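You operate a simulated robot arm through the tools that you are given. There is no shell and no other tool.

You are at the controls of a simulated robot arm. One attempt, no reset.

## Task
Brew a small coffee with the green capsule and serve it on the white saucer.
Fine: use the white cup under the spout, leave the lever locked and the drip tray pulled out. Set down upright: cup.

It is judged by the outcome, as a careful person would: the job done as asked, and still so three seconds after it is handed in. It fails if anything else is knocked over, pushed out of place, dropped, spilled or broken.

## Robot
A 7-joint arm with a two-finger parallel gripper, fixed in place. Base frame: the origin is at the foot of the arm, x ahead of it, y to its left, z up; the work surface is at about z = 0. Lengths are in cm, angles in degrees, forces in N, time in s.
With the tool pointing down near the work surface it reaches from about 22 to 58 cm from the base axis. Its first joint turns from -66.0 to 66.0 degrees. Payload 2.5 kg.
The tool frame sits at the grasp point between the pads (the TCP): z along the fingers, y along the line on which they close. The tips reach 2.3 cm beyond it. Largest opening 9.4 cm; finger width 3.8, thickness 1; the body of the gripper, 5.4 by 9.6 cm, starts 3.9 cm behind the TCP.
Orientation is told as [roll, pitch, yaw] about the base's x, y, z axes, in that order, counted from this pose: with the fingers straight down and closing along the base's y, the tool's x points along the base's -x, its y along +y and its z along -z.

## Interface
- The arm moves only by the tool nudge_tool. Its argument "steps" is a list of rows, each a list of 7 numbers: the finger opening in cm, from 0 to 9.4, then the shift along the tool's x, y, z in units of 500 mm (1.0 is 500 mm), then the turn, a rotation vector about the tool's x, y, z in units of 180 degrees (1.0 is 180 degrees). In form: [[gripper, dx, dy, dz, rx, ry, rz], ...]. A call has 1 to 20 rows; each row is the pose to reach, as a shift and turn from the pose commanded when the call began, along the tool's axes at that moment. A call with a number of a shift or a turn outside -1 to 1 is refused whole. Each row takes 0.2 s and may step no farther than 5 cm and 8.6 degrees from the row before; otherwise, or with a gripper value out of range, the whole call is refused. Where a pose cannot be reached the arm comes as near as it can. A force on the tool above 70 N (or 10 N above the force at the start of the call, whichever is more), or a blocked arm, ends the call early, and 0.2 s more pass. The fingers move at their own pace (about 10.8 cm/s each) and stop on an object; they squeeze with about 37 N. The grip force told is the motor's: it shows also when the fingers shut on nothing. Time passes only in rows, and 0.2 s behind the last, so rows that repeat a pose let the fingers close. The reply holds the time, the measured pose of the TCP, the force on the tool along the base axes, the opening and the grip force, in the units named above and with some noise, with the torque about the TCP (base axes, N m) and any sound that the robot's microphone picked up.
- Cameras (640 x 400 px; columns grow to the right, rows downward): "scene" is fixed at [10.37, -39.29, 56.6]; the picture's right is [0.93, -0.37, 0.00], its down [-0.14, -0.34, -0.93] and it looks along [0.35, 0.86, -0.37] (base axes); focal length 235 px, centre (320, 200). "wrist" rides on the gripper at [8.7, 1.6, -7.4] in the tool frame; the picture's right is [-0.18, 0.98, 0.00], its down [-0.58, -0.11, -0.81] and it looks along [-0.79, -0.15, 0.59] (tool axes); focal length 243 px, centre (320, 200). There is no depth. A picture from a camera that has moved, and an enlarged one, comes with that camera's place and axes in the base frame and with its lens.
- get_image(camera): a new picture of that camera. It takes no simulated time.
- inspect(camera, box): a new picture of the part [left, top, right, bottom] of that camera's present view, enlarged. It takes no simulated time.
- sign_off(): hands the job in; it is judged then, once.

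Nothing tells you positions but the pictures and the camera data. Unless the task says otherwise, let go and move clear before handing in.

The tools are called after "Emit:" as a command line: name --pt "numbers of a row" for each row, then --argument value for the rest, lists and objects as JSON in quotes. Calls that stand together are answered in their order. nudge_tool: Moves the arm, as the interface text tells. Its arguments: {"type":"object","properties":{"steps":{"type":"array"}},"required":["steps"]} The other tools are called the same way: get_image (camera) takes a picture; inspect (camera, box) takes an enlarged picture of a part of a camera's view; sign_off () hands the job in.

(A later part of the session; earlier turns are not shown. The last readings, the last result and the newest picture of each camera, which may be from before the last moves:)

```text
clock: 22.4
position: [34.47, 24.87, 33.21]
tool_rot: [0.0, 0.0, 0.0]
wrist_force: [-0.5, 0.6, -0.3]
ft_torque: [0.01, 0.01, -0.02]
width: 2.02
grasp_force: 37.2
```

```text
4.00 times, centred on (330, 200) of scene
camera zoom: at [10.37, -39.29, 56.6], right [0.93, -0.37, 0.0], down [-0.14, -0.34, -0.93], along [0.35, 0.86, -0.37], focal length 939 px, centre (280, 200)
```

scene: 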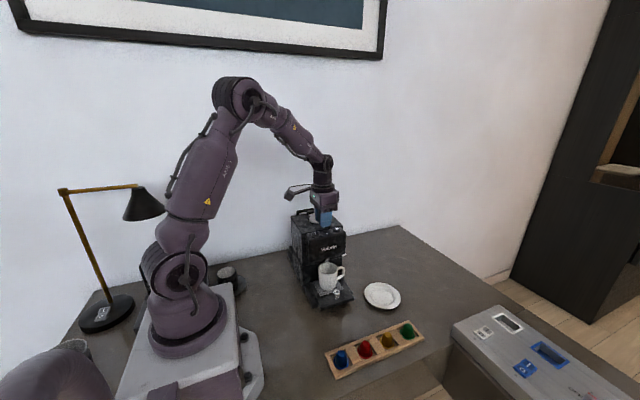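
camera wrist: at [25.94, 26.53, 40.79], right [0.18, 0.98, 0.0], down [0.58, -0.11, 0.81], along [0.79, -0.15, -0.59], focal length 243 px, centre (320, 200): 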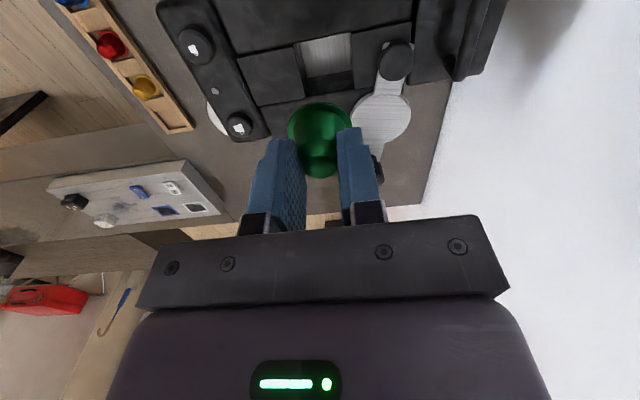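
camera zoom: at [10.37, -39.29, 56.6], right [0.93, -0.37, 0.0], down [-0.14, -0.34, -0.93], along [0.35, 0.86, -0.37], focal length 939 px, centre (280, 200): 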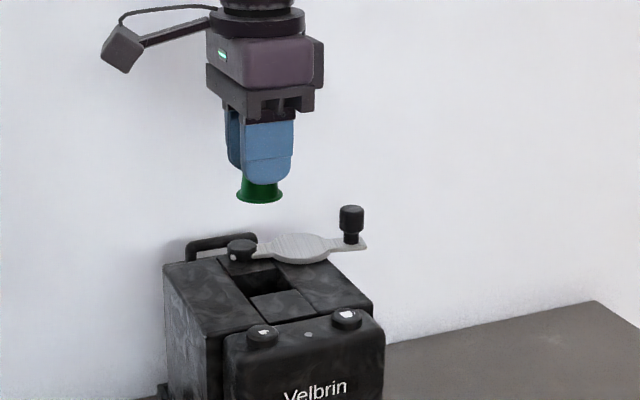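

Emit:
inspect --camera "wrist" --box '[260, 10, 400, 110]'

```text
4.00 times, centred on (330, 60) of wrist
camera zoom: at [25.94, 26.53, 40.79], right [0.18, 0.98, 0.0], down [0.58, -0.11, 0.81], along [0.79, -0.15, -0.59], focal length 970 px, centre (280, 760)
```

zoom: 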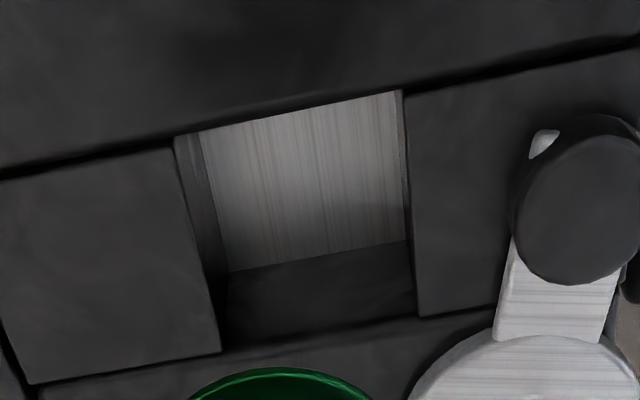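

Combining both views, the well's centre is near (34.95, 25.3) with its rim at z≈21.5–22. I'll shift by about (+0.4, +0.4) cm, lower to z=27, and check the alignment again.

Emit:
nudge_tool --pt "0 -0.008 0.008 0.04 0 0 0" --pt "0 -0.008 0.008 0.08 0 0 0" --pt "0 -0.008 0.008 0.124 0 0 0" --pt "0 -0.008 0.008 0.124 0 0 0"

Emit:
get_image --camera "wrist"

Emit:
inspect --camera "wrist" --box '[240, 20, 400, 190]'

Emit:
inspect --camera "scene" --box '[280, 180, 360, 240]'

```text
clock: 23.4
position: [35.14, 25.17, 26.61]
tool_rot: [-0.2, 0.0, -0.1]
wrist_force: [-0.1, 0.5, -0.5]
ft_torque: [0.01, 0.01, 0.01]
width: 2.03
grasp_force: 36.8
```

```text
taken
camera wrist: at [26.56, 26.76, 34.15], right [0.18, 0.98, 0.0], down [0.58, -0.11, 0.81], along [0.79, -0.15, -0.59], focal length 243 px, centre (320, 200)
```

wrist: 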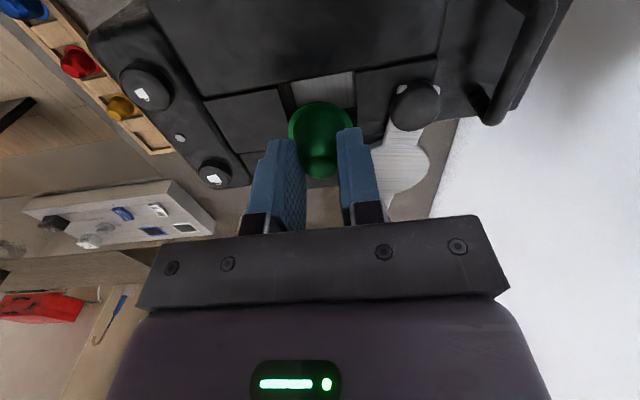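

```text
2.35 times, centred on (320, 105) of wrist
camera zoom: at [26.56, 26.76, 34.15], right [0.18, 0.98, 0.0], down [0.58, -0.11, 0.81], along [0.79, -0.15, -0.59], focal length 571 px, centre (320, 424)
```

zoom: 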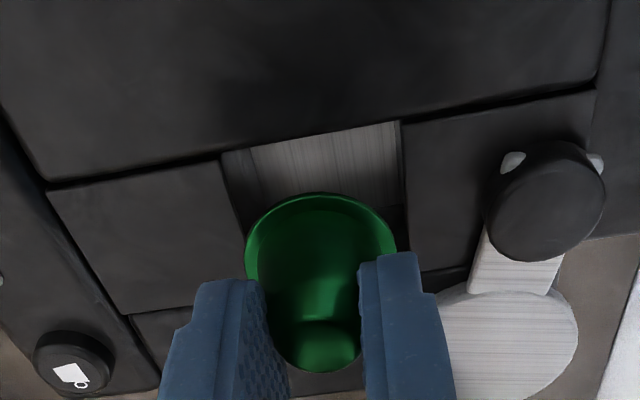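

```text
6.67 times, centred on (320, 210) of scene
camera zoom: at [10.37, -39.29, 56.6], right [0.93, -0.37, 0.0], down [-0.14, -0.34, -0.93], along [0.35, 0.86, -0.37], focal length 1565 px, centre (320, 133)
```

zoom: 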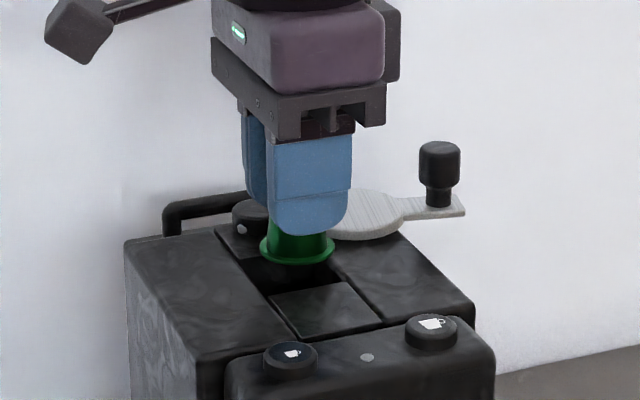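

The capsule is within about 1–2 mm of the well's centre. I'll shift +1.2 mm in y and lower in small steps, watching the force, until the rim is inside the well while the fingertips stay above the surface.

Emit:
nudge_tool --pt "0 0 0.0024 0.01 0 0 0" --pt "0 0 0.0024 0.02 0 0 0" --pt "0 0 0.0024 0.03 0 0 0" --pt "0 0 0.0024 0.03 0 0 0"

Emit:
inspect --camera "wrist" --box '[240, 20, 400, 190]'

Emit:
inspect --camera "scene" --box '[280, 180, 360, 240]'

```text
clock: 24.4
position: [35.38, 25.44, 25.24]
tool_rot: [0.0, -0.3, 0.0]
wrist_force: [-4.6, -3.0, 26.2]
ft_torque: [-0.08, -0.23, -0.02]
width: 2.0
grasp_force: 37.3
```

```text
2.35 times, centred on (320, 105) of wrist
camera zoom: at [26.66, 26.96, 32.84], right [0.18, 0.98, 0.0], down [0.58, -0.11, 0.81], along [0.8, -0.15, -0.59], focal length 571 px, centre (320, 424)
```

zoom: 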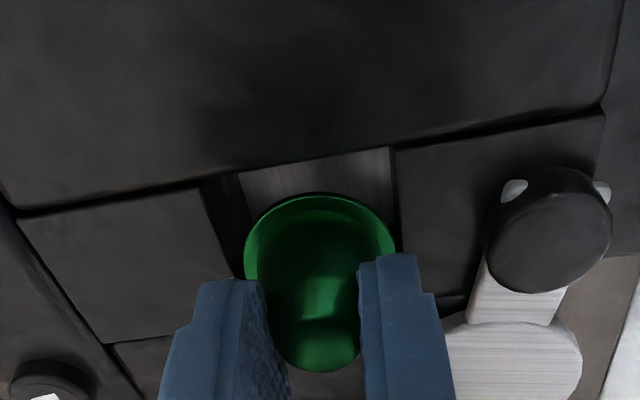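

```text
6.67 times, centred on (320, 210) of scene
camera zoom: at [10.36, -39.3, 56.6], right [0.93, -0.37, 0.0], down [-0.14, -0.34, -0.93], along [0.35, 0.86, -0.37], focal length 1565 px, centre (320, 133)
```

zoom: 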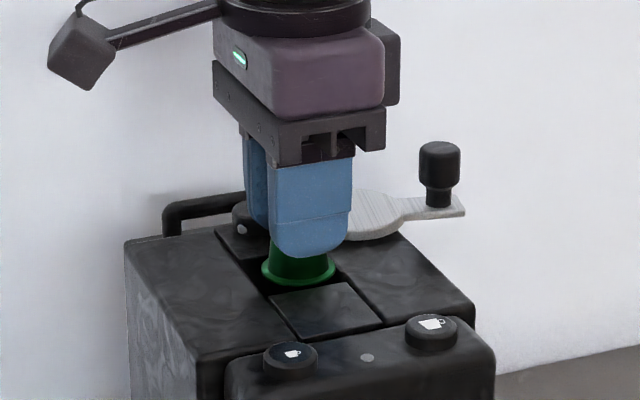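

The rim is touching the edge of the well (26 N), and the picture shows the capsule about 2 mm too far in +x and 1 mm too far in +y. I'll lift slightly, correct, and lower again.

Emit:
nudge_tool --pt "0 0 0 -0.01 0 0 0" --pt "0 0.004 -0.002 -0.01 0 0 0" --pt "0 0.004 -0.002 -0.01 0 0 0"

Emit:
inspect --camera "wrist" --box '[260, 40, 380, 160]'

Emit:
inspect --camera "scene" --box '[300, 205, 340, 235]'

```text
clock: 25.2
position: [35.32, 25.24, 25.64]
tool_rot: [-0.2, 0.1, 0.1]
wrist_force: [0.2, 1.1, 0.4]
ft_torque: [-0.03, -0.01, -0.01]
width: 2.01
grasp_force: 37.0
```

```text
3.33 times, centred on (320, 100) of wrist
camera zoom: at [26.61, 26.82, 33.21], right [0.18, 0.98, 0.0], down [0.58, -0.11, 0.81], along [0.79, -0.15, -0.59], focal length 809 px, centre (320, 533)
```

zoom: 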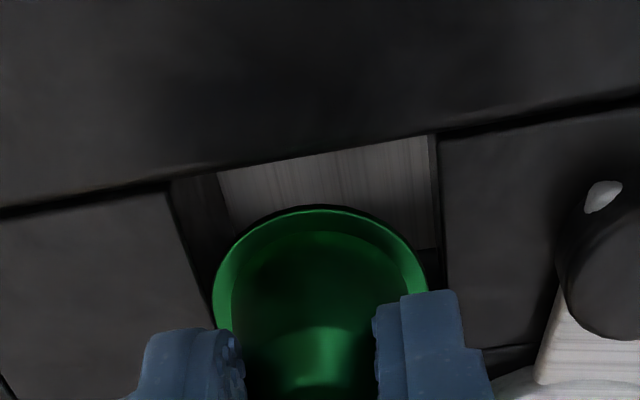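

```text
13.33 times, centred on (320, 220) of scene
camera zoom: at [10.37, -39.29, 56.6], right [0.93, -0.37, 0.0], down [-0.14, -0.34, -0.93], along [0.35, 0.86, -0.37], focal length 3129 px, centre (320, -67)
```

zoom: 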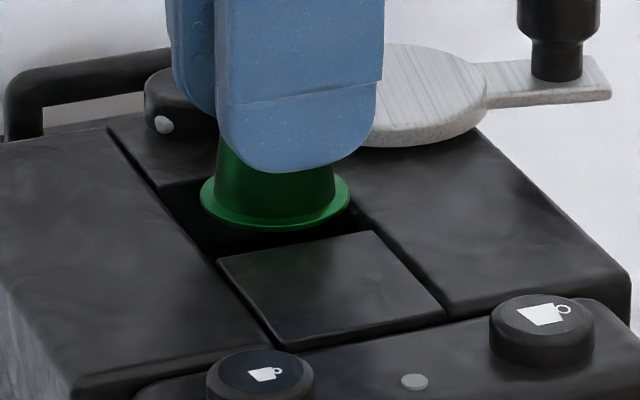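

Cross-checking both cameras, the capsule is still about 3 mm too far in +x, while y is centred. I'll shift -x by 3 mm and try lowering again.

Emit:
nudge_tool --pt "0 0.006 0.0006 0 0 0 0" --pt "0 0.006 0.0006 0.004 0 0 0" --pt "0 0.006 0.0006 0.008 0 0 0" --pt "0 0.006 0.0006 0.012 0 0 0" --pt "0 0.006 0.0006 0.016 0 0 0"

Emit:
inspect --camera "wrist" --box '[260, 40, 380, 160]'

Emit:
inspect --camera "scene" --box '[300, 205, 340, 235]'

```text
clock: 26.4
position: [34.97, 25.32, 24.84]
tool_rot: [-0.1, 0.1, 0.0]
wrist_force: [0.1, 0.6, -0.5]
ft_torque: [-0.02, 0.0, -0.02]
width: 1.98
grasp_force: 36.6
```

```text
3.33 times, centred on (320, 100) of wrist
camera zoom: at [26.41, 26.89, 32.38], right [0.18, 0.98, 0.0], down [0.58, -0.11, 0.81], along [0.79, -0.15, -0.59], focal length 809 px, centre (320, 533)
```

zoom: 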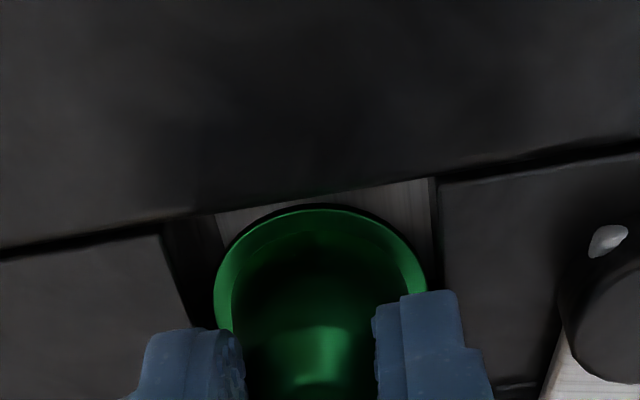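

```text
13.33 times, centred on (320, 220) of scene
camera zoom: at [10.37, -39.29, 56.6], right [0.93, -0.37, 0.0], down [-0.14, -0.34, -0.93], along [0.35, 0.86, -0.37], focal length 3129 px, centre (320, -67)
```

zoom: 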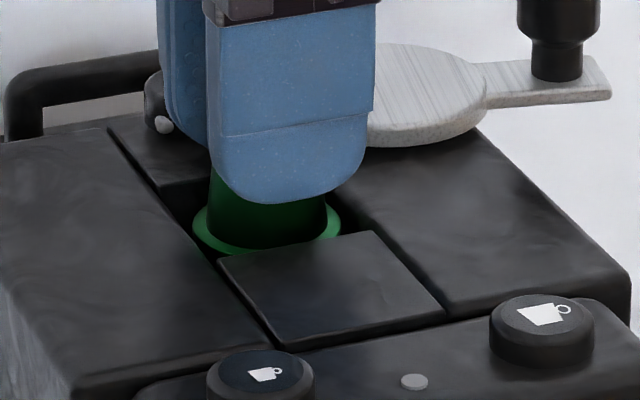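

The rim is now inside the well with no contact force. I'll lower a little more, then open just enough to let the capsule settle.

Emit:
nudge_tool --pt "0 0 0 0.005 0 0 0" --pt "0 0 0 0.009 0 0 0" --pt "0 0 0 0.009 0 0 0"

Emit:
inspect --camera "scene" --box '[300, 205, 340, 235]'

```text
clock: 27.2
position: [35.0, 25.22, 24.47]
tool_rot: [-0.1, 0.0, 0.0]
wrist_force: [-0.4, -0.4, -0.1]
ft_torque: [0.02, -0.03, 0.0]
width: 2.0
grasp_force: 36.9
```

```text
13.33 times, centred on (320, 220) of scene
camera zoom: at [10.37, -39.29, 56.6], right [0.93, -0.37, 0.0], down [-0.14, -0.34, -0.93], along [0.35, 0.86, -0.37], focal length 3129 px, centre (320, -67)
```

zoom: 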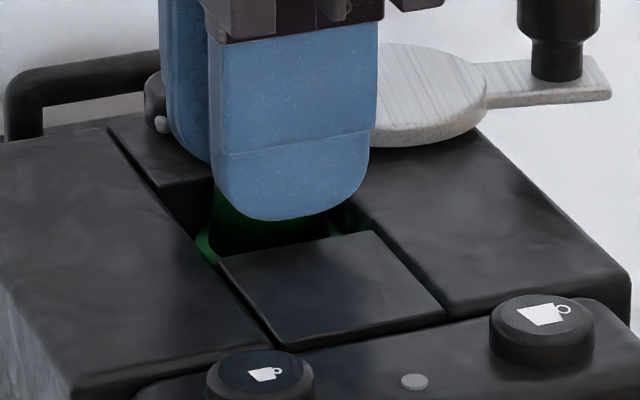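

Emit:
nudge_tool --pt "2.6 0 0 0 0 0 0" --pt "3.8 0 0 0 0 0 0" --pt "3.8 0 0 0 0 0 0" --pt "3.8 0 0 -0.03 0 0 0" --pt "3.8 0 0 -0.09 0 0 0" --pt "3.8 0 0 -0.17 0 0 0"

Emit:
get_image --camera "wrist"

Emit:
inspect --camera "scene" --box '[300, 205, 340, 235]'

Emit:
inspect --camera "wrist" --box '[260, 10, 400, 110]'

```text
clock: 28.6
position: [34.99, 25.32, 32.72]
tool_rot: [-0.3, 0.1, 0.0]
wrist_force: [0.4, 0.4, -0.1]
ft_torque: [0.03, 0.0, 0.04]
width: 3.81
grasp_force: 0.0
```

```text
taken
camera wrist: at [26.42, 26.96, 40.33], right [0.18, 0.98, 0.0], down [0.58, -0.11, 0.81], along [0.79, -0.15, -0.59], focal length 243 px, centre (320, 200)
```

wrist: 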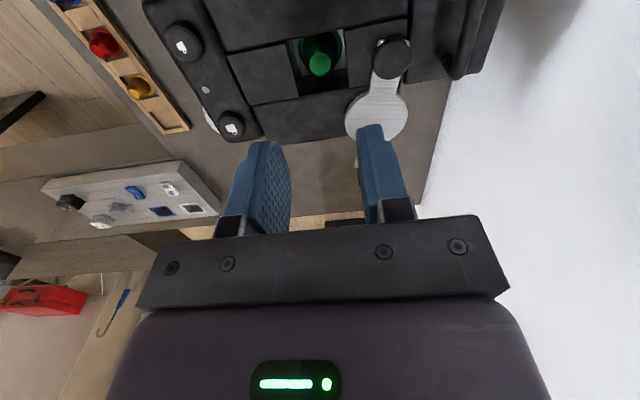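

```text
13.33 times, centred on (320, 220) of scene
camera zoom: at [10.37, -39.29, 56.6], right [0.93, -0.37, 0.0], down [-0.14, -0.34, -0.93], along [0.35, 0.86, -0.37], focal length 3129 px, centre (320, -67)
```

zoom: 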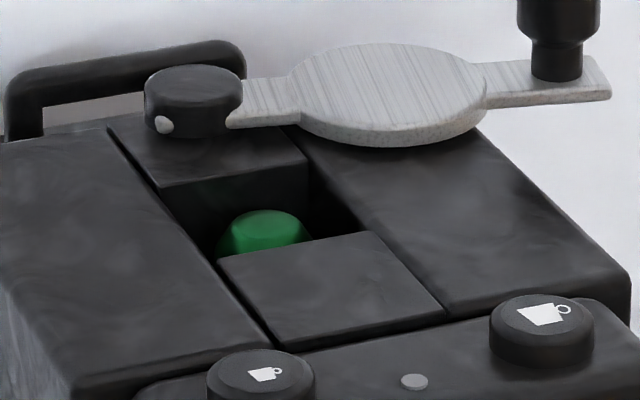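

```text
4.00 times, centred on (330, 60) of wrist
camera zoom: at [26.42, 26.96, 40.33], right [0.18, 0.98, 0.0], down [0.58, -0.11, 0.81], along [0.79, -0.15, -0.59], focal length 970 px, centre (280, 760)
```

zoom: 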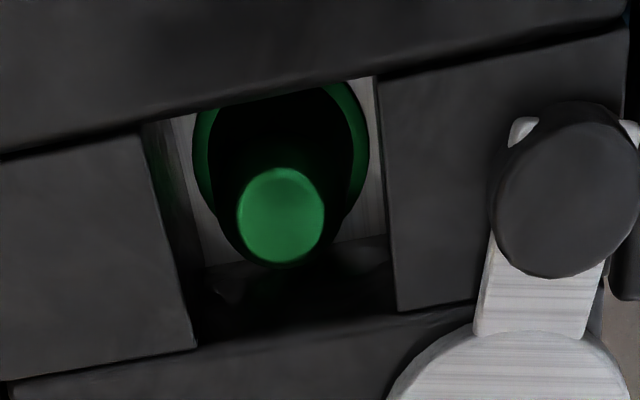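

The capsule is upright inside the well, below the surface. Now I'll return to the lever knob, turning the tool to the same angle I released it at, to swing the lever shut.

Emit:
nudge_tool --pt "4.5 -0.016 0.007 0 0 0 -0.0442" --pt "4.5 -0.032 0.014 0 0 0 -0.0884" --pt "4.5 -0.048 0.021 0 0 0 -0.1325" --pt "4.5 -0.064 0.028 0 0 0 -0.1767" --pt "4.5 -0.08 0.035 0 0 0 -0.2209" --pt "4.5 -0.096 0.042 0 0 0 -0.2651" --pt "4.5 -0.112 0.049 0 0 0 -0.3093" --pt "4.5 -0.128 0.056 0 0 0 -0.3535" --pt "4.5 -0.144 0.063 0 0 0 -0.3976" --pt "4.5 -0.16 0.07 0 0 0 -0.4418" --pt "4.5 -0.18 0.077 0 0 0 -0.4833" --pt "4.5 -0.18 0.077 0 0 0 -0.4833"

Emit:
get_image --camera "wrist"

Emit:
inspect --camera "scene" --box '[300, 180, 380, 240]'

```text
clock: 31.2
position: [44.13, 29.16, 32.86]
tool_rot: [0.0, 0.2, 87.1]
wrist_force: [-0.9, -0.3, -0.1]
ft_torque: [0.03, 0.01, 0.0]
width: 4.51
grasp_force: 0.1
```

```text
taken
camera wrist: at [42.11, 20.59, 40.44], right [-0.97, 0.23, 0.0], down [0.14, 0.58, 0.8], along [0.19, 0.78, -0.59], focal length 243 px, centre (320, 200)
```

wrist: 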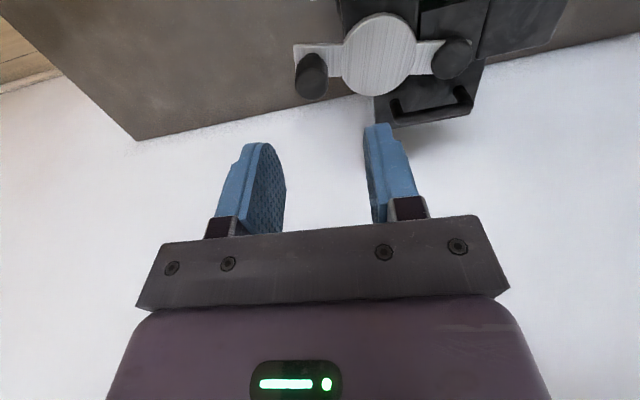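

```text
6.67 times, centred on (340, 210) of scene
camera zoom: at [10.37, -39.29, 56.6], right [0.93, -0.37, 0.0], down [-0.14, -0.34, -0.93], along [0.35, 0.86, -0.37], focal length 1565 px, centre (187, 133)
```

zoom: 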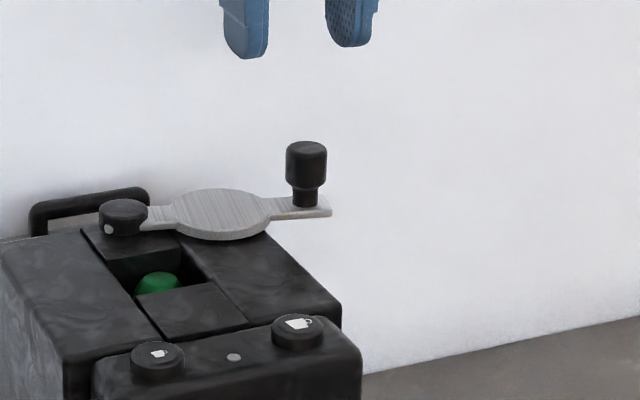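

The open knob is at about (44.6, 28.45, 25.5); a circle fit puts the pivot near (35.06, 30.43) with radius 9.74, so the lever is at about 79°. I'll line up and lower around the knob.

Emit:
nudge_tool --pt "4.2 0.0137 -0.0101 0.04 0 0 0.0394" --pt "4.2 0.0137 -0.0101 0.09 0 0 0.0394" --pt "4.2 0.0137 -0.0101 0.115 0 0 0.0394" --pt "4.2 0.0137 -0.0101 0.115 0 0 0.0394"

Emit:
get_image --camera "wrist"

Emit:
inspect --camera "scene" --box '[300, 170, 380, 230]'

```text
clock: 32.2
position: [44.45, 28.5, 27.01]
tool_rot: [0.0, 0.1, 79.8]
wrist_force: [0.5, -0.3, 0.2]
ft_torque: [0.03, 0.05, 0.01]
width: 4.22
grasp_force: 0.1
```

```text
taken
camera wrist: at [41.34, 20.2, 34.63], right [-0.94, 0.35, 0.0], down [0.21, 0.56, 0.81], along [0.28, 0.75, -0.59], focal length 243 px, centre (320, 200)
```

wrist: 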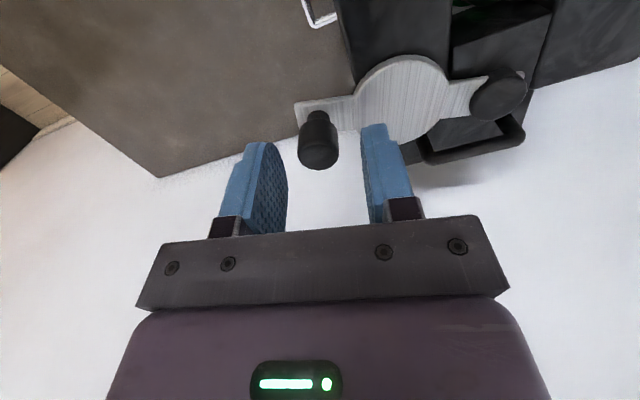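

```text
6.67 times, centred on (340, 200) of scene
camera zoom: at [10.37, -39.29, 56.6], right [0.93, -0.37, 0.0], down [-0.14, -0.34, -0.93], along [0.35, 0.86, -0.37], focal length 1565 px, centre (187, 200)
```

zoom: 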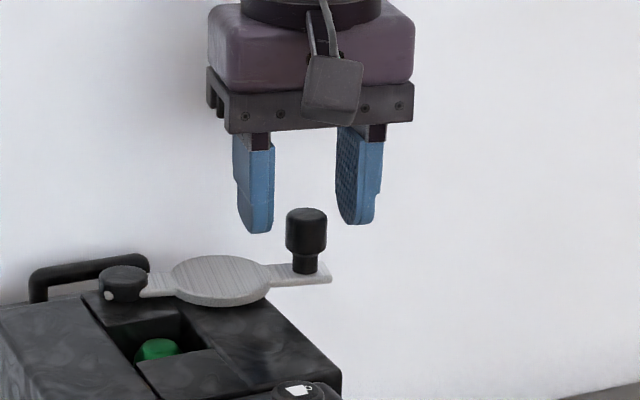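

The fingers straddle the knob. I'll lower the remaining 1.2 cm and close.

Emit:
nudge_tool --pt "4.2 0 0 0.012 0 0 0" --pt "4.2 0 0 0.024 0 0 0" --pt "2 0 0 0.024 0 0 0" --pt "0 0 0 0.024 0 0 0" --pt "0 0 0 0.024 0 0 0"

Emit:
get_image --camera "wrist"

```text
clock: 33.4
position: [44.6, 28.4, 25.89]
tool_rot: [-0.2, 0.2, 79.9]
wrist_force: [3.0, -0.9, 0.1]
ft_torque: [0.13, -0.08, 0.03]
width: 2.13
grasp_force: 44.5
```

```text
taken
camera wrist: at [41.4, 20.16, 33.46], right [-0.94, 0.35, 0.0], down [0.21, 0.55, 0.81], along [0.29, 0.75, -0.59], focal length 243 px, centre (320, 200)
```

wrist: 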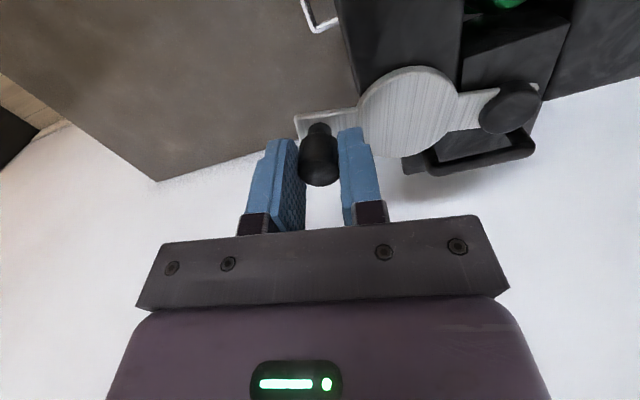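

Gripped. I'll swing the lever back along the fitted arc, halfway first.

Emit:
nudge_tool --pt "0 0.0271 0.0019 0 0 0 0.0444" --pt "0 0.0537 0.0076 0 0 0 0.0889" --pt "0 0.0792 0.0168 0 0 0 0.1333" --pt "0 0.1032 0.0296 0 0 0 0.1778" --pt "0 0.1252 0.0456 0 0 0 0.2222"

Emit:
inspect --camera "scene" --box '[280, 180, 360, 240]'

```text
clock: 34.6
position: [40.97, 22.77, 26.01]
tool_rot: [0.2, 0.1, 40.1]
wrist_force: [-4.6, 4.4, -4.3]
ft_torque: [-0.11, 0.36, 0.14]
width: 2.09
grasp_force: 45.5
```

```text
6.67 times, centred on (320, 210) of scene
camera zoom: at [10.37, -39.29, 56.61], right [0.93, -0.37, 0.0], down [-0.14, -0.34, -0.93], along [0.35, 0.86, -0.37], focal length 1565 px, centre (320, 133)
```

zoom: 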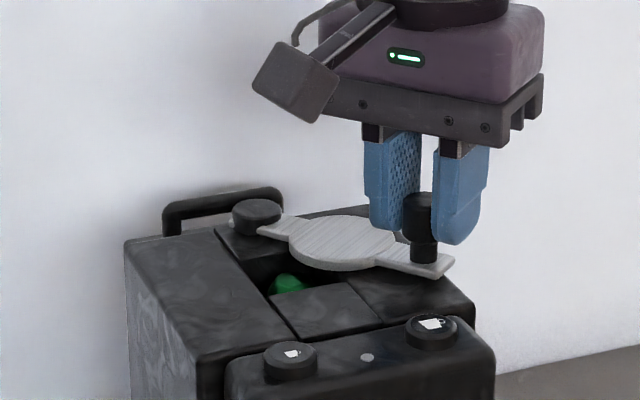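

Low forces so far. I'll finish the swing to the closed position.

Emit:
nudge_tool --pt "0 0.0271 0.0019 0 0 0 0.0444" --pt "0 0.0537 0.0076 0 0 0 0.0889" --pt "0 0.0792 0.0168 0 0 0 0.1333" --pt "0 0.1032 0.0296 0 0 0 0.1778" --pt "0 0.1225 0.0433 0 0 0 0.2167"

Emit:
get_image --camera "wrist"

Emit:
inspect --camera "scene" --box '[280, 180, 360, 240]'

```text
clock: 35.8
position: [34.99, 20.73, 25.91]
tool_rot: [0.0, -0.1, 0.9]
wrist_force: [3.7, 23.1, -30.4]
ft_torque: [0.48, 0.05, 0.08]
width: 2.14
grasp_force: 44.5
```

```text
taken
camera wrist: at [26.37, 22.13, 33.5], right [0.17, 0.99, 0.0], down [0.58, -0.1, 0.81], along [0.8, -0.14, -0.59], focal length 243 px, centre (320, 200)
```

wrist: 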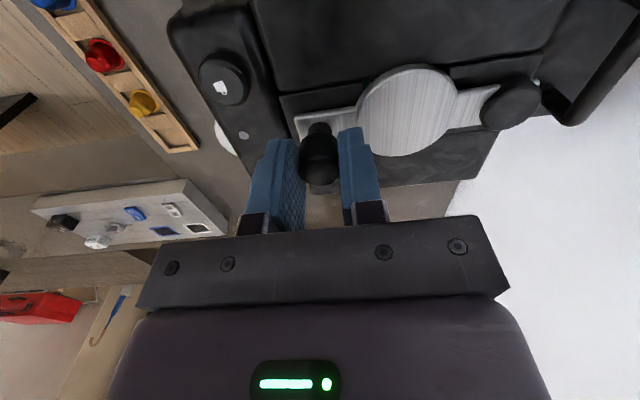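

```text
6.67 times, centred on (320, 210) of scene
camera zoom: at [10.38, -39.28, 56.61], right [0.93, -0.37, 0.0], down [-0.14, -0.35, -0.93], along [0.35, 0.86, -0.37], focal length 1565 px, centre (320, 133)
```

zoom: 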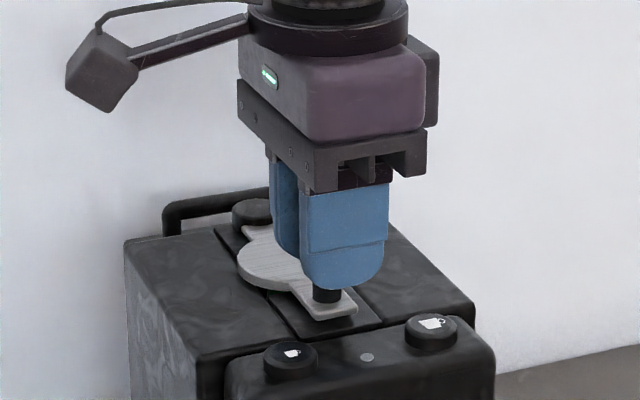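

The lever is back in line. I'll nudge it 2 mm further to be sure it seats, then release and rise to look.

Emit:
nudge_tool --pt "0 0.004 0.001 0.002 0 0 0.004" --pt "0 0.004 0.001 0.002 0 0 0.004" --pt "4.2 0.004 0.001 0.002 0 0 0.004" --pt "4.2 0.004 0.001 0.002 0 0 0.004" --pt "4.2 0.004 0.001 -0.05 0 0 0.004" --pt "4.2 0.004 0.001 -0.13 0 0 0.004"

Emit:
get_image --camera "wrist"

Emit:
inspect --camera "scene" --box '[280, 200, 360, 260]'

Emit:
inspect --camera "wrist" --box '[200, 0, 440, 150]'

```text
clock: 37.2
position: [34.92, 20.41, 32.39]
tool_rot: [-0.1, 0.0, 0.2]
wrist_force: [0.3, -0.4, 0.6]
ft_torque: [0.01, -0.03, 0.0]
width: 4.2
grasp_force: 0.1
```

```text
taken
camera wrist: at [26.27, 22.02, 39.91], right [0.18, 0.98, 0.0], down [0.58, -0.11, 0.81], along [0.79, -0.15, -0.59], focal length 243 px, centre (320, 200)
```

wrist: 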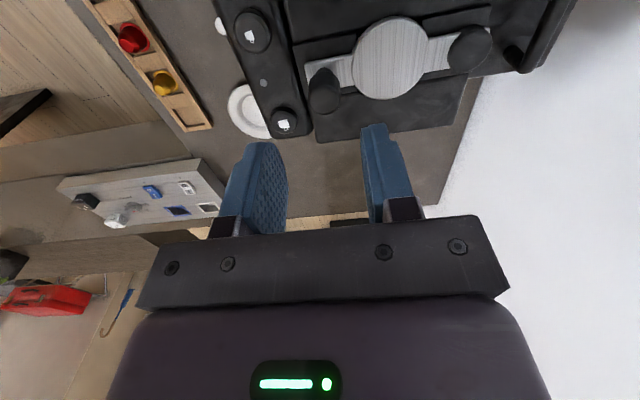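

```text
6.67 times, centred on (320, 230) of scene
camera zoom: at [10.37, -39.29, 56.6], right [0.93, -0.37, 0.0], down [-0.14, -0.34, -0.93], along [0.35, 0.86, -0.37], focal length 1565 px, centre (320, 0)
```

zoom: 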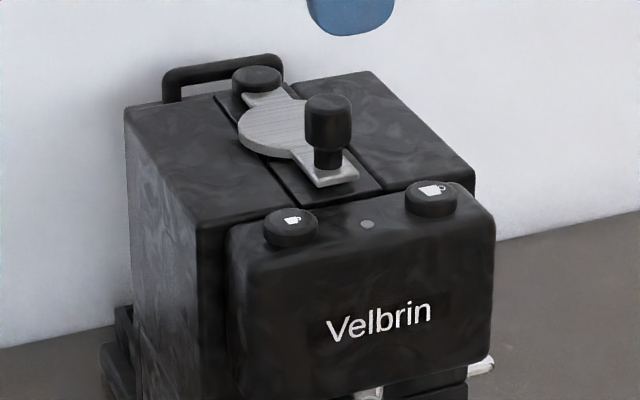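

```text
2.67 times, centred on (320, 75) of wrist
camera zoom: at [26.27, 22.02, 39.91], right [0.18, 0.98, 0.0], down [0.58, -0.11, 0.81], along [0.79, -0.15, -0.59], focal length 647 px, centre (320, 533)
```

zoom: 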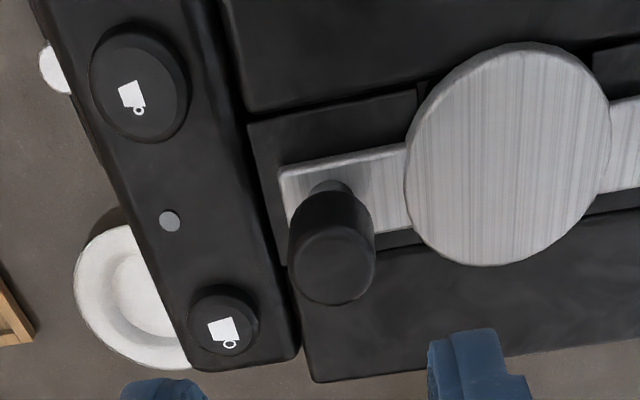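

The lever is back exactly where it was at the start, i.e. locked. Before pressing the small-cup button I want a front view of the cup, spout and drip tray, so I'll move in front of the machine with the camera facing it.

Emit:
nudge_tool --pt "4.2 0 -0.032 0 0 0 -0.0454" --pt "4.2 0 -0.064 0 0 0 -0.0909" --pt "4.2 0 -0.096 0 0 0 -0.1363" --pt "4.2 0 -0.128 0 0 0 -0.1818" --pt "4.2 0 -0.16 0 0 0 -0.2272" --pt "4.2 0 -0.192 0 0 0 -0.2727" --pt "4.2 0 -0.224 0.01 0 0 -0.3181" --pt "4.2 0 -0.256 0.03 0 0 -0.3636" --pt "4.2 0 -0.288 0.05 0 0 -0.409" --pt "4.2 0 -0.32 0.08 0 0 -0.4545" --pt "9.4 0 -0.358 0.11 0 0 -0.499" --pt "9.4 0 -0.358 0.11 0 0 -0.499"

Emit:
get_image --camera "wrist"

Emit:
inspect --camera "wrist" --box '[230, 30, 430, 220]'

```text
clock: 39.8
position: [35.2, 2.21, 27.03]
tool_rot: [0.0, 0.1, 90.1]
wrist_force: [1.0, 0.2, -0.5]
ft_torque: [-0.02, -0.01, 0.0]
width: 9.4
grasp_force: 0.1
```

```text
taken
camera wrist: at [33.62, -6.38, 34.53], right [-0.98, 0.18, 0.0], down [0.11, 0.58, 0.81], along [0.15, 0.79, -0.59], focal length 243 px, centre (320, 200)
```

wrist: 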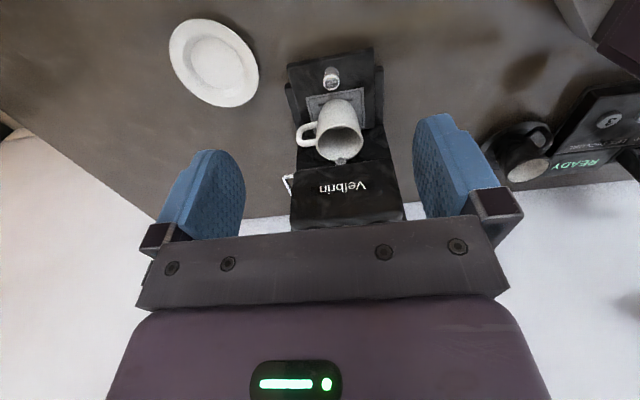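

```text
2.11 times, centred on (330, 125) of wrist
camera zoom: at [33.62, -6.38, 34.53], right [-0.98, 0.18, 0.0], down [0.11, 0.58, 0.81], along [0.15, 0.79, -0.59], focal length 511 px, centre (299, 358)
```

zoom: 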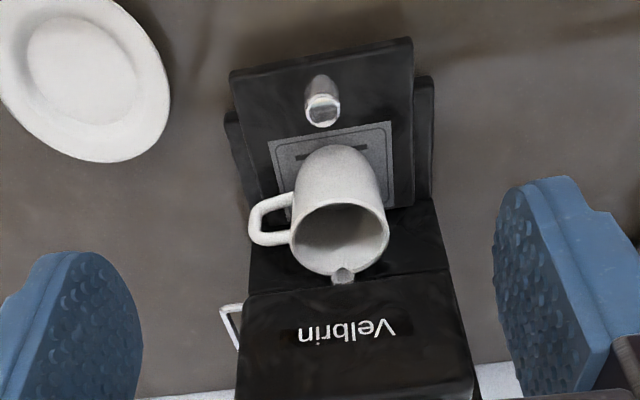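

The spout tip is near (35, 15.1, 12.4) and the cup is centred near (35, 15.6), so it is correctly under the spout. The tray is in its working position, so it must be pulled out after brewing. Now I'll hover with closed fingers above the small-cup button at (31.6, 16.55).

Emit:
nudge_tool --pt "4 -0.07 0.018 0 0 0 0" --pt "0 -0.14 0.036 0 0 0 0" --pt "0 -0.21 0.054 0 0 0 0" --pt "0 -0.2868 0.072 0 0 0 0" --pt "0 -0.2868 0.072 0.02 0 0 0" --pt "0 -0.2868 0.072 0.02 0 0 0"

Emit:
inspect --camera "scene" --box '[290, 190, 350, 250]'

Emit:
get_image --camera "wrist"

```text
clock: 41.2
position: [31.35, 16.91, 26.04]
tool_rot: [0.0, 0.1, 90.0]
wrist_force: [-0.3, -0.1, 0.2]
ft_torque: [-0.01, -0.01, 0.01]
width: 0.0
grasp_force: 36.6
```

```text
6.67 times, centred on (320, 220) of scene
camera zoom: at [10.37, -39.29, 56.6], right [0.93, -0.37, 0.0], down [-0.14, -0.34, -0.93], along [0.35, 0.86, -0.37], focal length 1565 px, centre (320, 67)
```

zoom: 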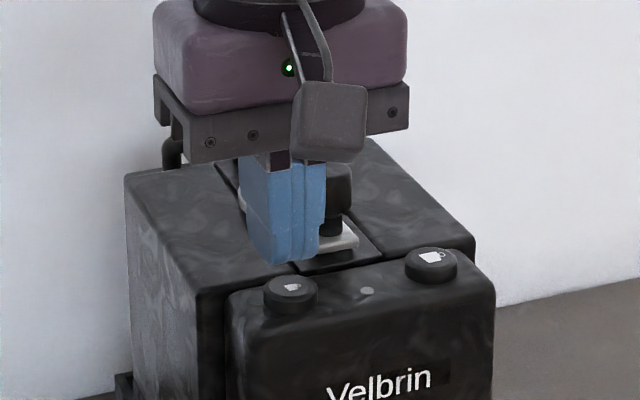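

```text
taken
camera wrist: at [29.74, 8.2, 33.51], right [-0.98, 0.18, 0.0], down [0.11, 0.58, 0.81], along [0.15, 0.79, -0.59], focal length 243 px, centre (320, 200)
```

wrist: 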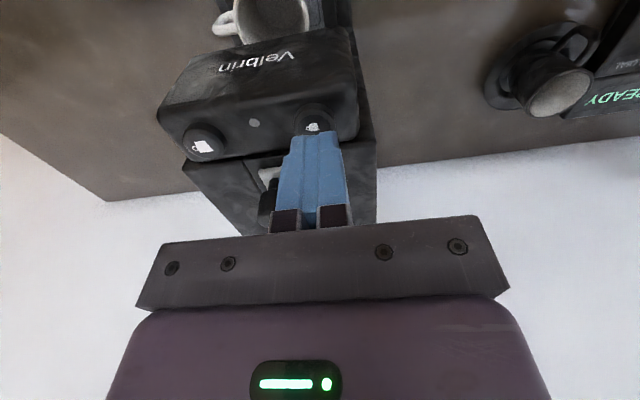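

The fingertips are about 0.5 cm behind and 0.25 cm left of the button's centre. I'll correct and lower toward it, then press gently.

Emit:
nudge_tool --pt "0 0.01 -0.005 0 0 0 0" --pt "0 0.01 -0.005 0.012 0 0 0" --pt "0 0.01 -0.005 0.02 0 0 0" --pt "0 0.01 -0.005 0.02 0 0 0"

Emit:
inspect --camera "scene" --box '[290, 205, 350, 250]'

Emit:
inspect --camera "wrist" --box '[260, 80, 380, 180]'

```text
clock: 42.2
position: [31.5, 16.3, 25.09]
tool_rot: [0.0, 0.1, 89.9]
wrist_force: [-0.1, 0.3, -0.5]
ft_torque: [-0.02, 0.01, -0.04]
width: 0.0
grasp_force: 36.7
```

```text
8.89 times, centred on (320, 228) of scene
camera zoom: at [10.37, -39.29, 56.6], right [0.93, -0.37, 0.0], down [-0.14, -0.34, -0.93], along [0.35, 0.86, -0.37], focal length 2086 px, centre (320, -44)
```

zoom: 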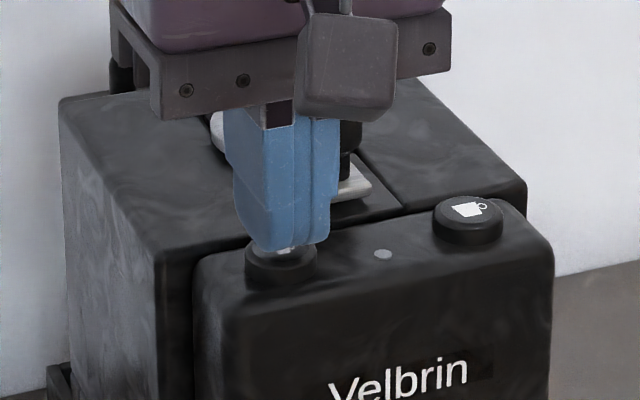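

```text
4.00 times, centred on (320, 130) of wrist
camera zoom: at [29.93, 7.65, 32.61], right [-0.98, 0.18, 0.0], down [0.11, 0.58, 0.81], along [0.15, 0.79, -0.59], focal length 970 px, centre (320, 480)
```

zoom: 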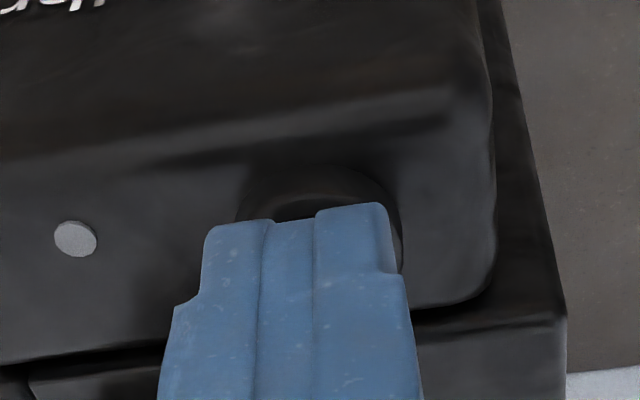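

The fingertips are centred over the small-cup button. I'll press down in 2 mm steps.

Emit:
nudge_tool --pt "0 0 0 0.004 0 0 0" --pt "0 0 0 0.008 0 0 0" --pt "0 0 0 0.012 0 0 0"

```text
clock: 43.0
position: [31.49, 16.36, 24.34]
tool_rot: [0.0, 0.1, 89.9]
wrist_force: [0.8, -0.7, 2.2]
ft_torque: [-0.01, 0.02, 0.01]
width: 0.0
grasp_force: 37.1
heard: click
```

A click was heard, so the button registered. I'll back off and listen and look for the brew.

Emit:
nudge_tool --pt "0 0 0 -0.02 0 0 0" --pt "0 0 0 -0.04 0 0 0"

Emit:
inspect --camera "scene" --box '[290, 205, 350, 250]'

Emit:
inspect --camera "scene" --box '[290, 245, 370, 310]'

```text
clock: 43.6
position: [31.61, 16.42, 26.33]
tool_rot: [0.0, 0.1, 90.1]
wrist_force: [0.6, -1.1, 0.0]
ft_torque: [0.01, -0.01, 0.02]
width: 0.0
grasp_force: 36.5
```

```text
8.89 times, centred on (320, 228) of scene
camera zoom: at [10.37, -39.29, 56.6], right [0.93, -0.37, 0.0], down [-0.14, -0.34, -0.93], along [0.35, 0.86, -0.37], focal length 2086 px, centre (320, -44)
```

zoom: 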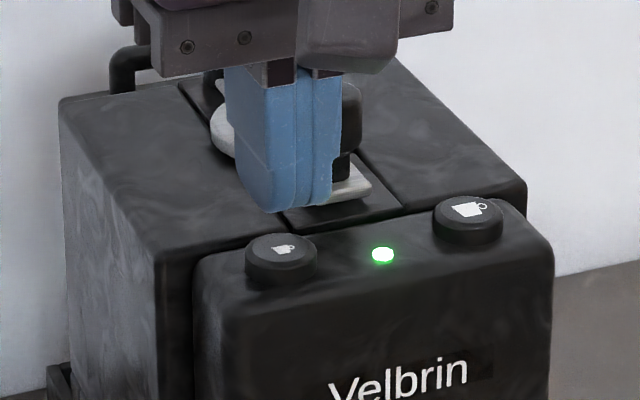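

```text
6.15 times, centred on (330, 278) of scene
camera zoom: at [10.37, -39.29, 56.6], right [0.93, -0.37, 0.0], down [-0.14, -0.34, -0.93], along [0.35, 0.86, -0.37], focal length 1444 px, centre (258, -277)
```

zoom: 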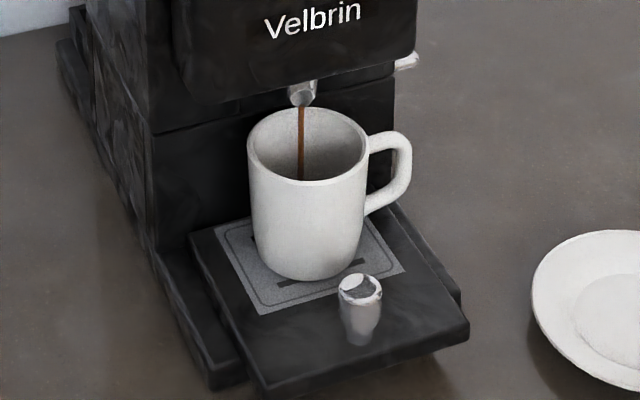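

The lamp is green and coffee is flowing into the cup. I'll move the arm back in front of the machine while it brews.

Emit:
nudge_tool --pt "0 0 0 -0.03 0 0 0" --pt "0 0.06 -0.016 -0.03 0 0 0" --pt "0 0.13 -0.036 -0.03 0 0 0" --pt "0 0.2 -0.054 -0.03 0 0 0" --pt "4 0.268 -0.072 -0.03 0 0 0" --pt "6 0.268 -0.072 -0.03 0 0 0" --pt "6 0.268 -0.072 -0.03 0 0 0"

Emit:
inspect --camera "scene" --box '[290, 205, 370, 310]'

Emit:
get_image --camera "wrist"

```text
clock: 45.2
position: [35.15, 3.27, 27.93]
tool_rot: [0.0, 0.2, 90.0]
wrist_force: [-0.5, 0.0, 0.0]
ft_torque: [-0.01, 0.02, 0.01]
width: 6.03
grasp_force: 0.0
```

```text
3.81 times, centred on (330, 258) of scene
camera zoom: at [10.37, -39.29, 56.6], right [0.93, -0.37, 0.0], down [-0.14, -0.34, -0.93], along [0.35, 0.86, -0.37], focal length 894 px, centre (282, -19)
```

zoom: 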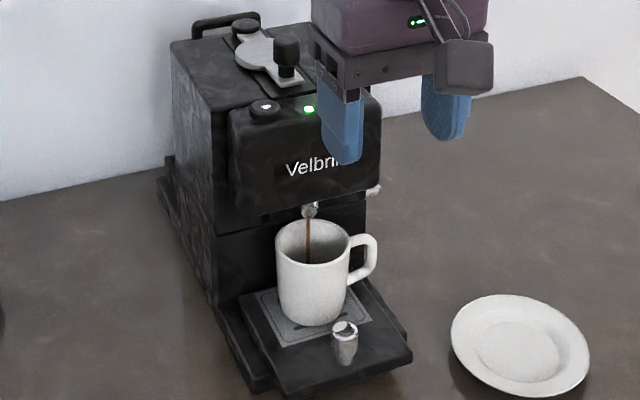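

```text
taken
camera wrist: at [33.55, -5.39, 35.5], right [-0.98, 0.18, 0.0], down [0.11, 0.58, 0.81], along [0.15, 0.79, -0.59], focal length 243 px, centre (320, 200)
```

wrist: 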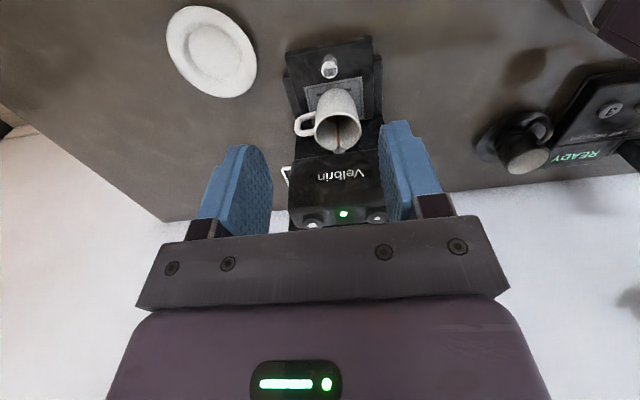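

Still pouring; I'll wait in place.

Emit:
nudge_tool --pt "6 0 0 0 0 0 0" --pt "6 0 0 0 0 0 0" --pt "6 0 0 0 0 0 0" --pt "6 0 0 0 0 0 0" --pt "6 0 0 0 0 0 0" --pt "6 0 0 0 0 0 0" --pt "6 0 0 0 0 0 0" --pt "6 0 0 0 0 0 0" --pt "6 0 0 0 0 0 0" --pt "6 0 0 0 0 0 0" --pt "6 0 0 0 0 0 0" --pt "6 0 0 0 0 0 0"

Emit:
inspect --camera "scene" --box '[290, 205, 370, 310]'

```text
clock: 47.8
position: [35.12, 3.3, 27.97]
tool_rot: [0.1, 0.0, 90.0]
wrist_force: [0.0, 0.3, 0.0]
ft_torque: [-0.01, 0.02, 0.03]
width: 5.99
grasp_force: 0.0
```

```text
3.81 times, centred on (330, 258) of scene
camera zoom: at [10.37, -39.29, 56.6], right [0.93, -0.37, 0.0], down [-0.14, -0.34, -0.93], along [0.35, 0.86, -0.37], focal length 894 px, centre (282, -19)
```

zoom: 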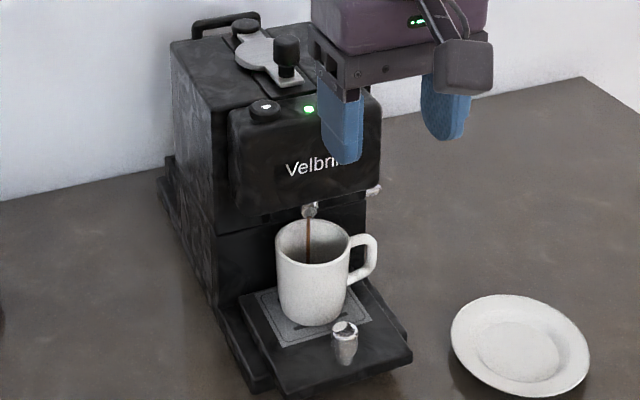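

Emit:
inspect --camera "wrist" --box '[270, 20, 400, 160]'

Emit:
nudge_tool --pt "6 0 0 0 0 0 0" --pt "6 0 0 0 0 0 0" --pt "6 0 0 0 0 0 0" --pt "6 0 0 0 0 0 0" --pt "6 0 0 0 0 0 0" --pt "6 0 0 0 0 0 0" --pt "6 0 0 0 0 0 0" --pt "6 0 0 0 0 0 0" --pt "6 0 0 0 0 0 0" --pt "6 0 0 0 0 0 0" --pt "6 0 0 0 0 0 0" --pt "6 0 0 0 0 0 0" --pt "6 0 0 0 0 0 0" --pt "6 0 0 0 0 0 0" --pt "6 0 0 0 0 0 0"

Emit:
inspect --camera "scene" --box '[290, 205, 370, 310]'

```text
2.86 times, centred on (335, 90) of wrist
camera zoom: at [33.55, -5.37, 35.5], right [-0.98, 0.18, 0.0], down [0.11, 0.58, 0.81], along [0.15, 0.79, -0.59], focal length 693 px, centre (277, 514)
```

zoom: 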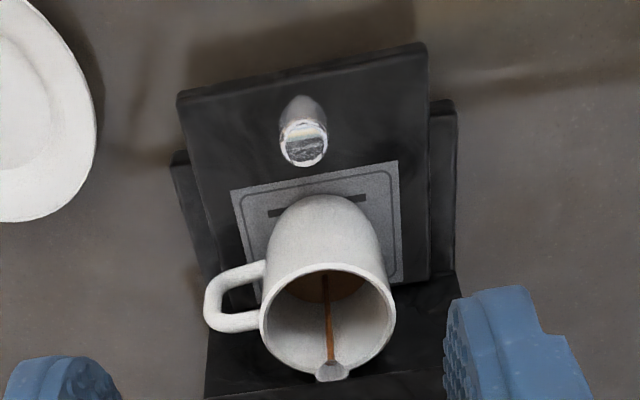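

```text
clock: 51.0
position: [35.1, 3.37, 27.93]
tool_rot: [0.0, 0.0, 90.1]
wrist_force: [0.2, -0.2, 0.2]
ft_torque: [0.02, 0.0, -0.04]
width: 6.02
grasp_force: 0.0
```

```text
3.81 times, centred on (330, 258) of scene
camera zoom: at [10.37, -39.29, 56.6], right [0.93, -0.37, 0.0], down [-0.14, -0.34, -0.93], along [0.35, 0.86, -0.37], focal length 894 px, centre (282, -19)
```

zoom: 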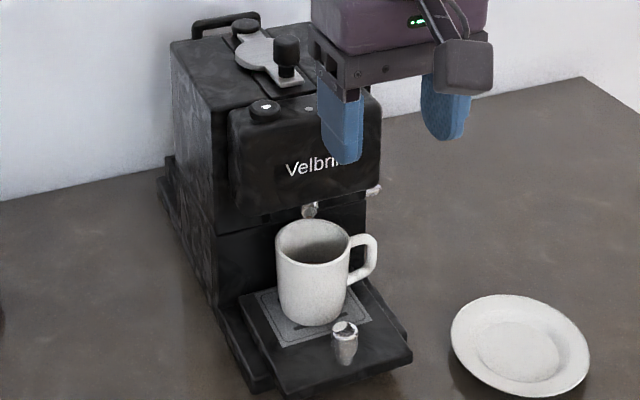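

The lamp went out and the pour stopped, so the coffee is brewed. Triangulating again, the tray top is at z≈4.2, the tray's knob is near (35, 8.4) with its top at z≈6.9, and the cup is centred near (35, 14.5) with its rim at z≈10.4. The head blocks grasping the cup from above, so I'll grip the tray knob and slide the tray out slowly with the cup on it.

Emit:
nudge_tool --pt "5 -0.05 0.001 0.06 0 0 0" --pt "5 -0.0996 0.002 0.12 0 0 0" --pt "5 -0.0996 0.002 0.21 0 0 0" --pt "5 -0.0996 0.002 0.3 0 0 0" --pt "5 -0.0996 0.002 0.33 0 0 0" --pt "5 -0.0996 0.002 0.33 0 0 0"

Emit:
get_image --camera "wrist"

Emit:
inspect --camera "scene" --box '[290, 230, 390, 310]'

```text
clock: 52.4
position: [35.17, 7.98, 11.09]
tool_rot: [-0.1, 0.2, 90.1]
wrist_force: [0.4, 0.1, 0.0]
ft_torque: [0.01, 0.01, -0.01]
width: 5.02
grasp_force: 0.1
```

```text
taken
camera wrist: at [33.55, -0.69, 18.75], right [-0.98, 0.18, 0.0], down [0.11, 0.58, 0.81], along [0.15, 0.79, -0.59], focal length 243 px, centre (320, 200)
```

wrist: 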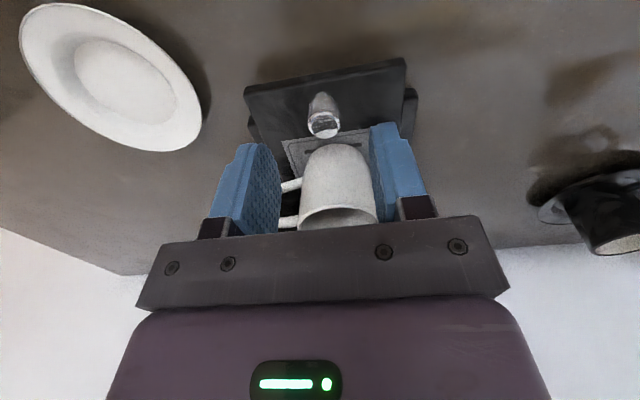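

```text
5.00 times, centred on (340, 270) of scene
camera zoom: at [10.37, -39.29, 56.6], right [0.93, -0.37, 0.0], down [-0.14, -0.34, -0.93], along [0.35, 0.86, -0.37], focal length 1174 px, centre (220, -150)
```

zoom: 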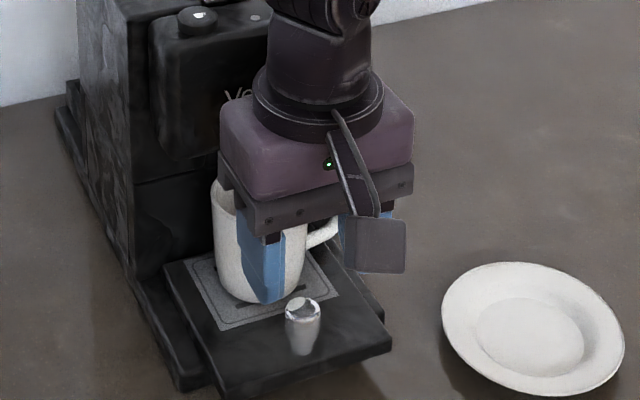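

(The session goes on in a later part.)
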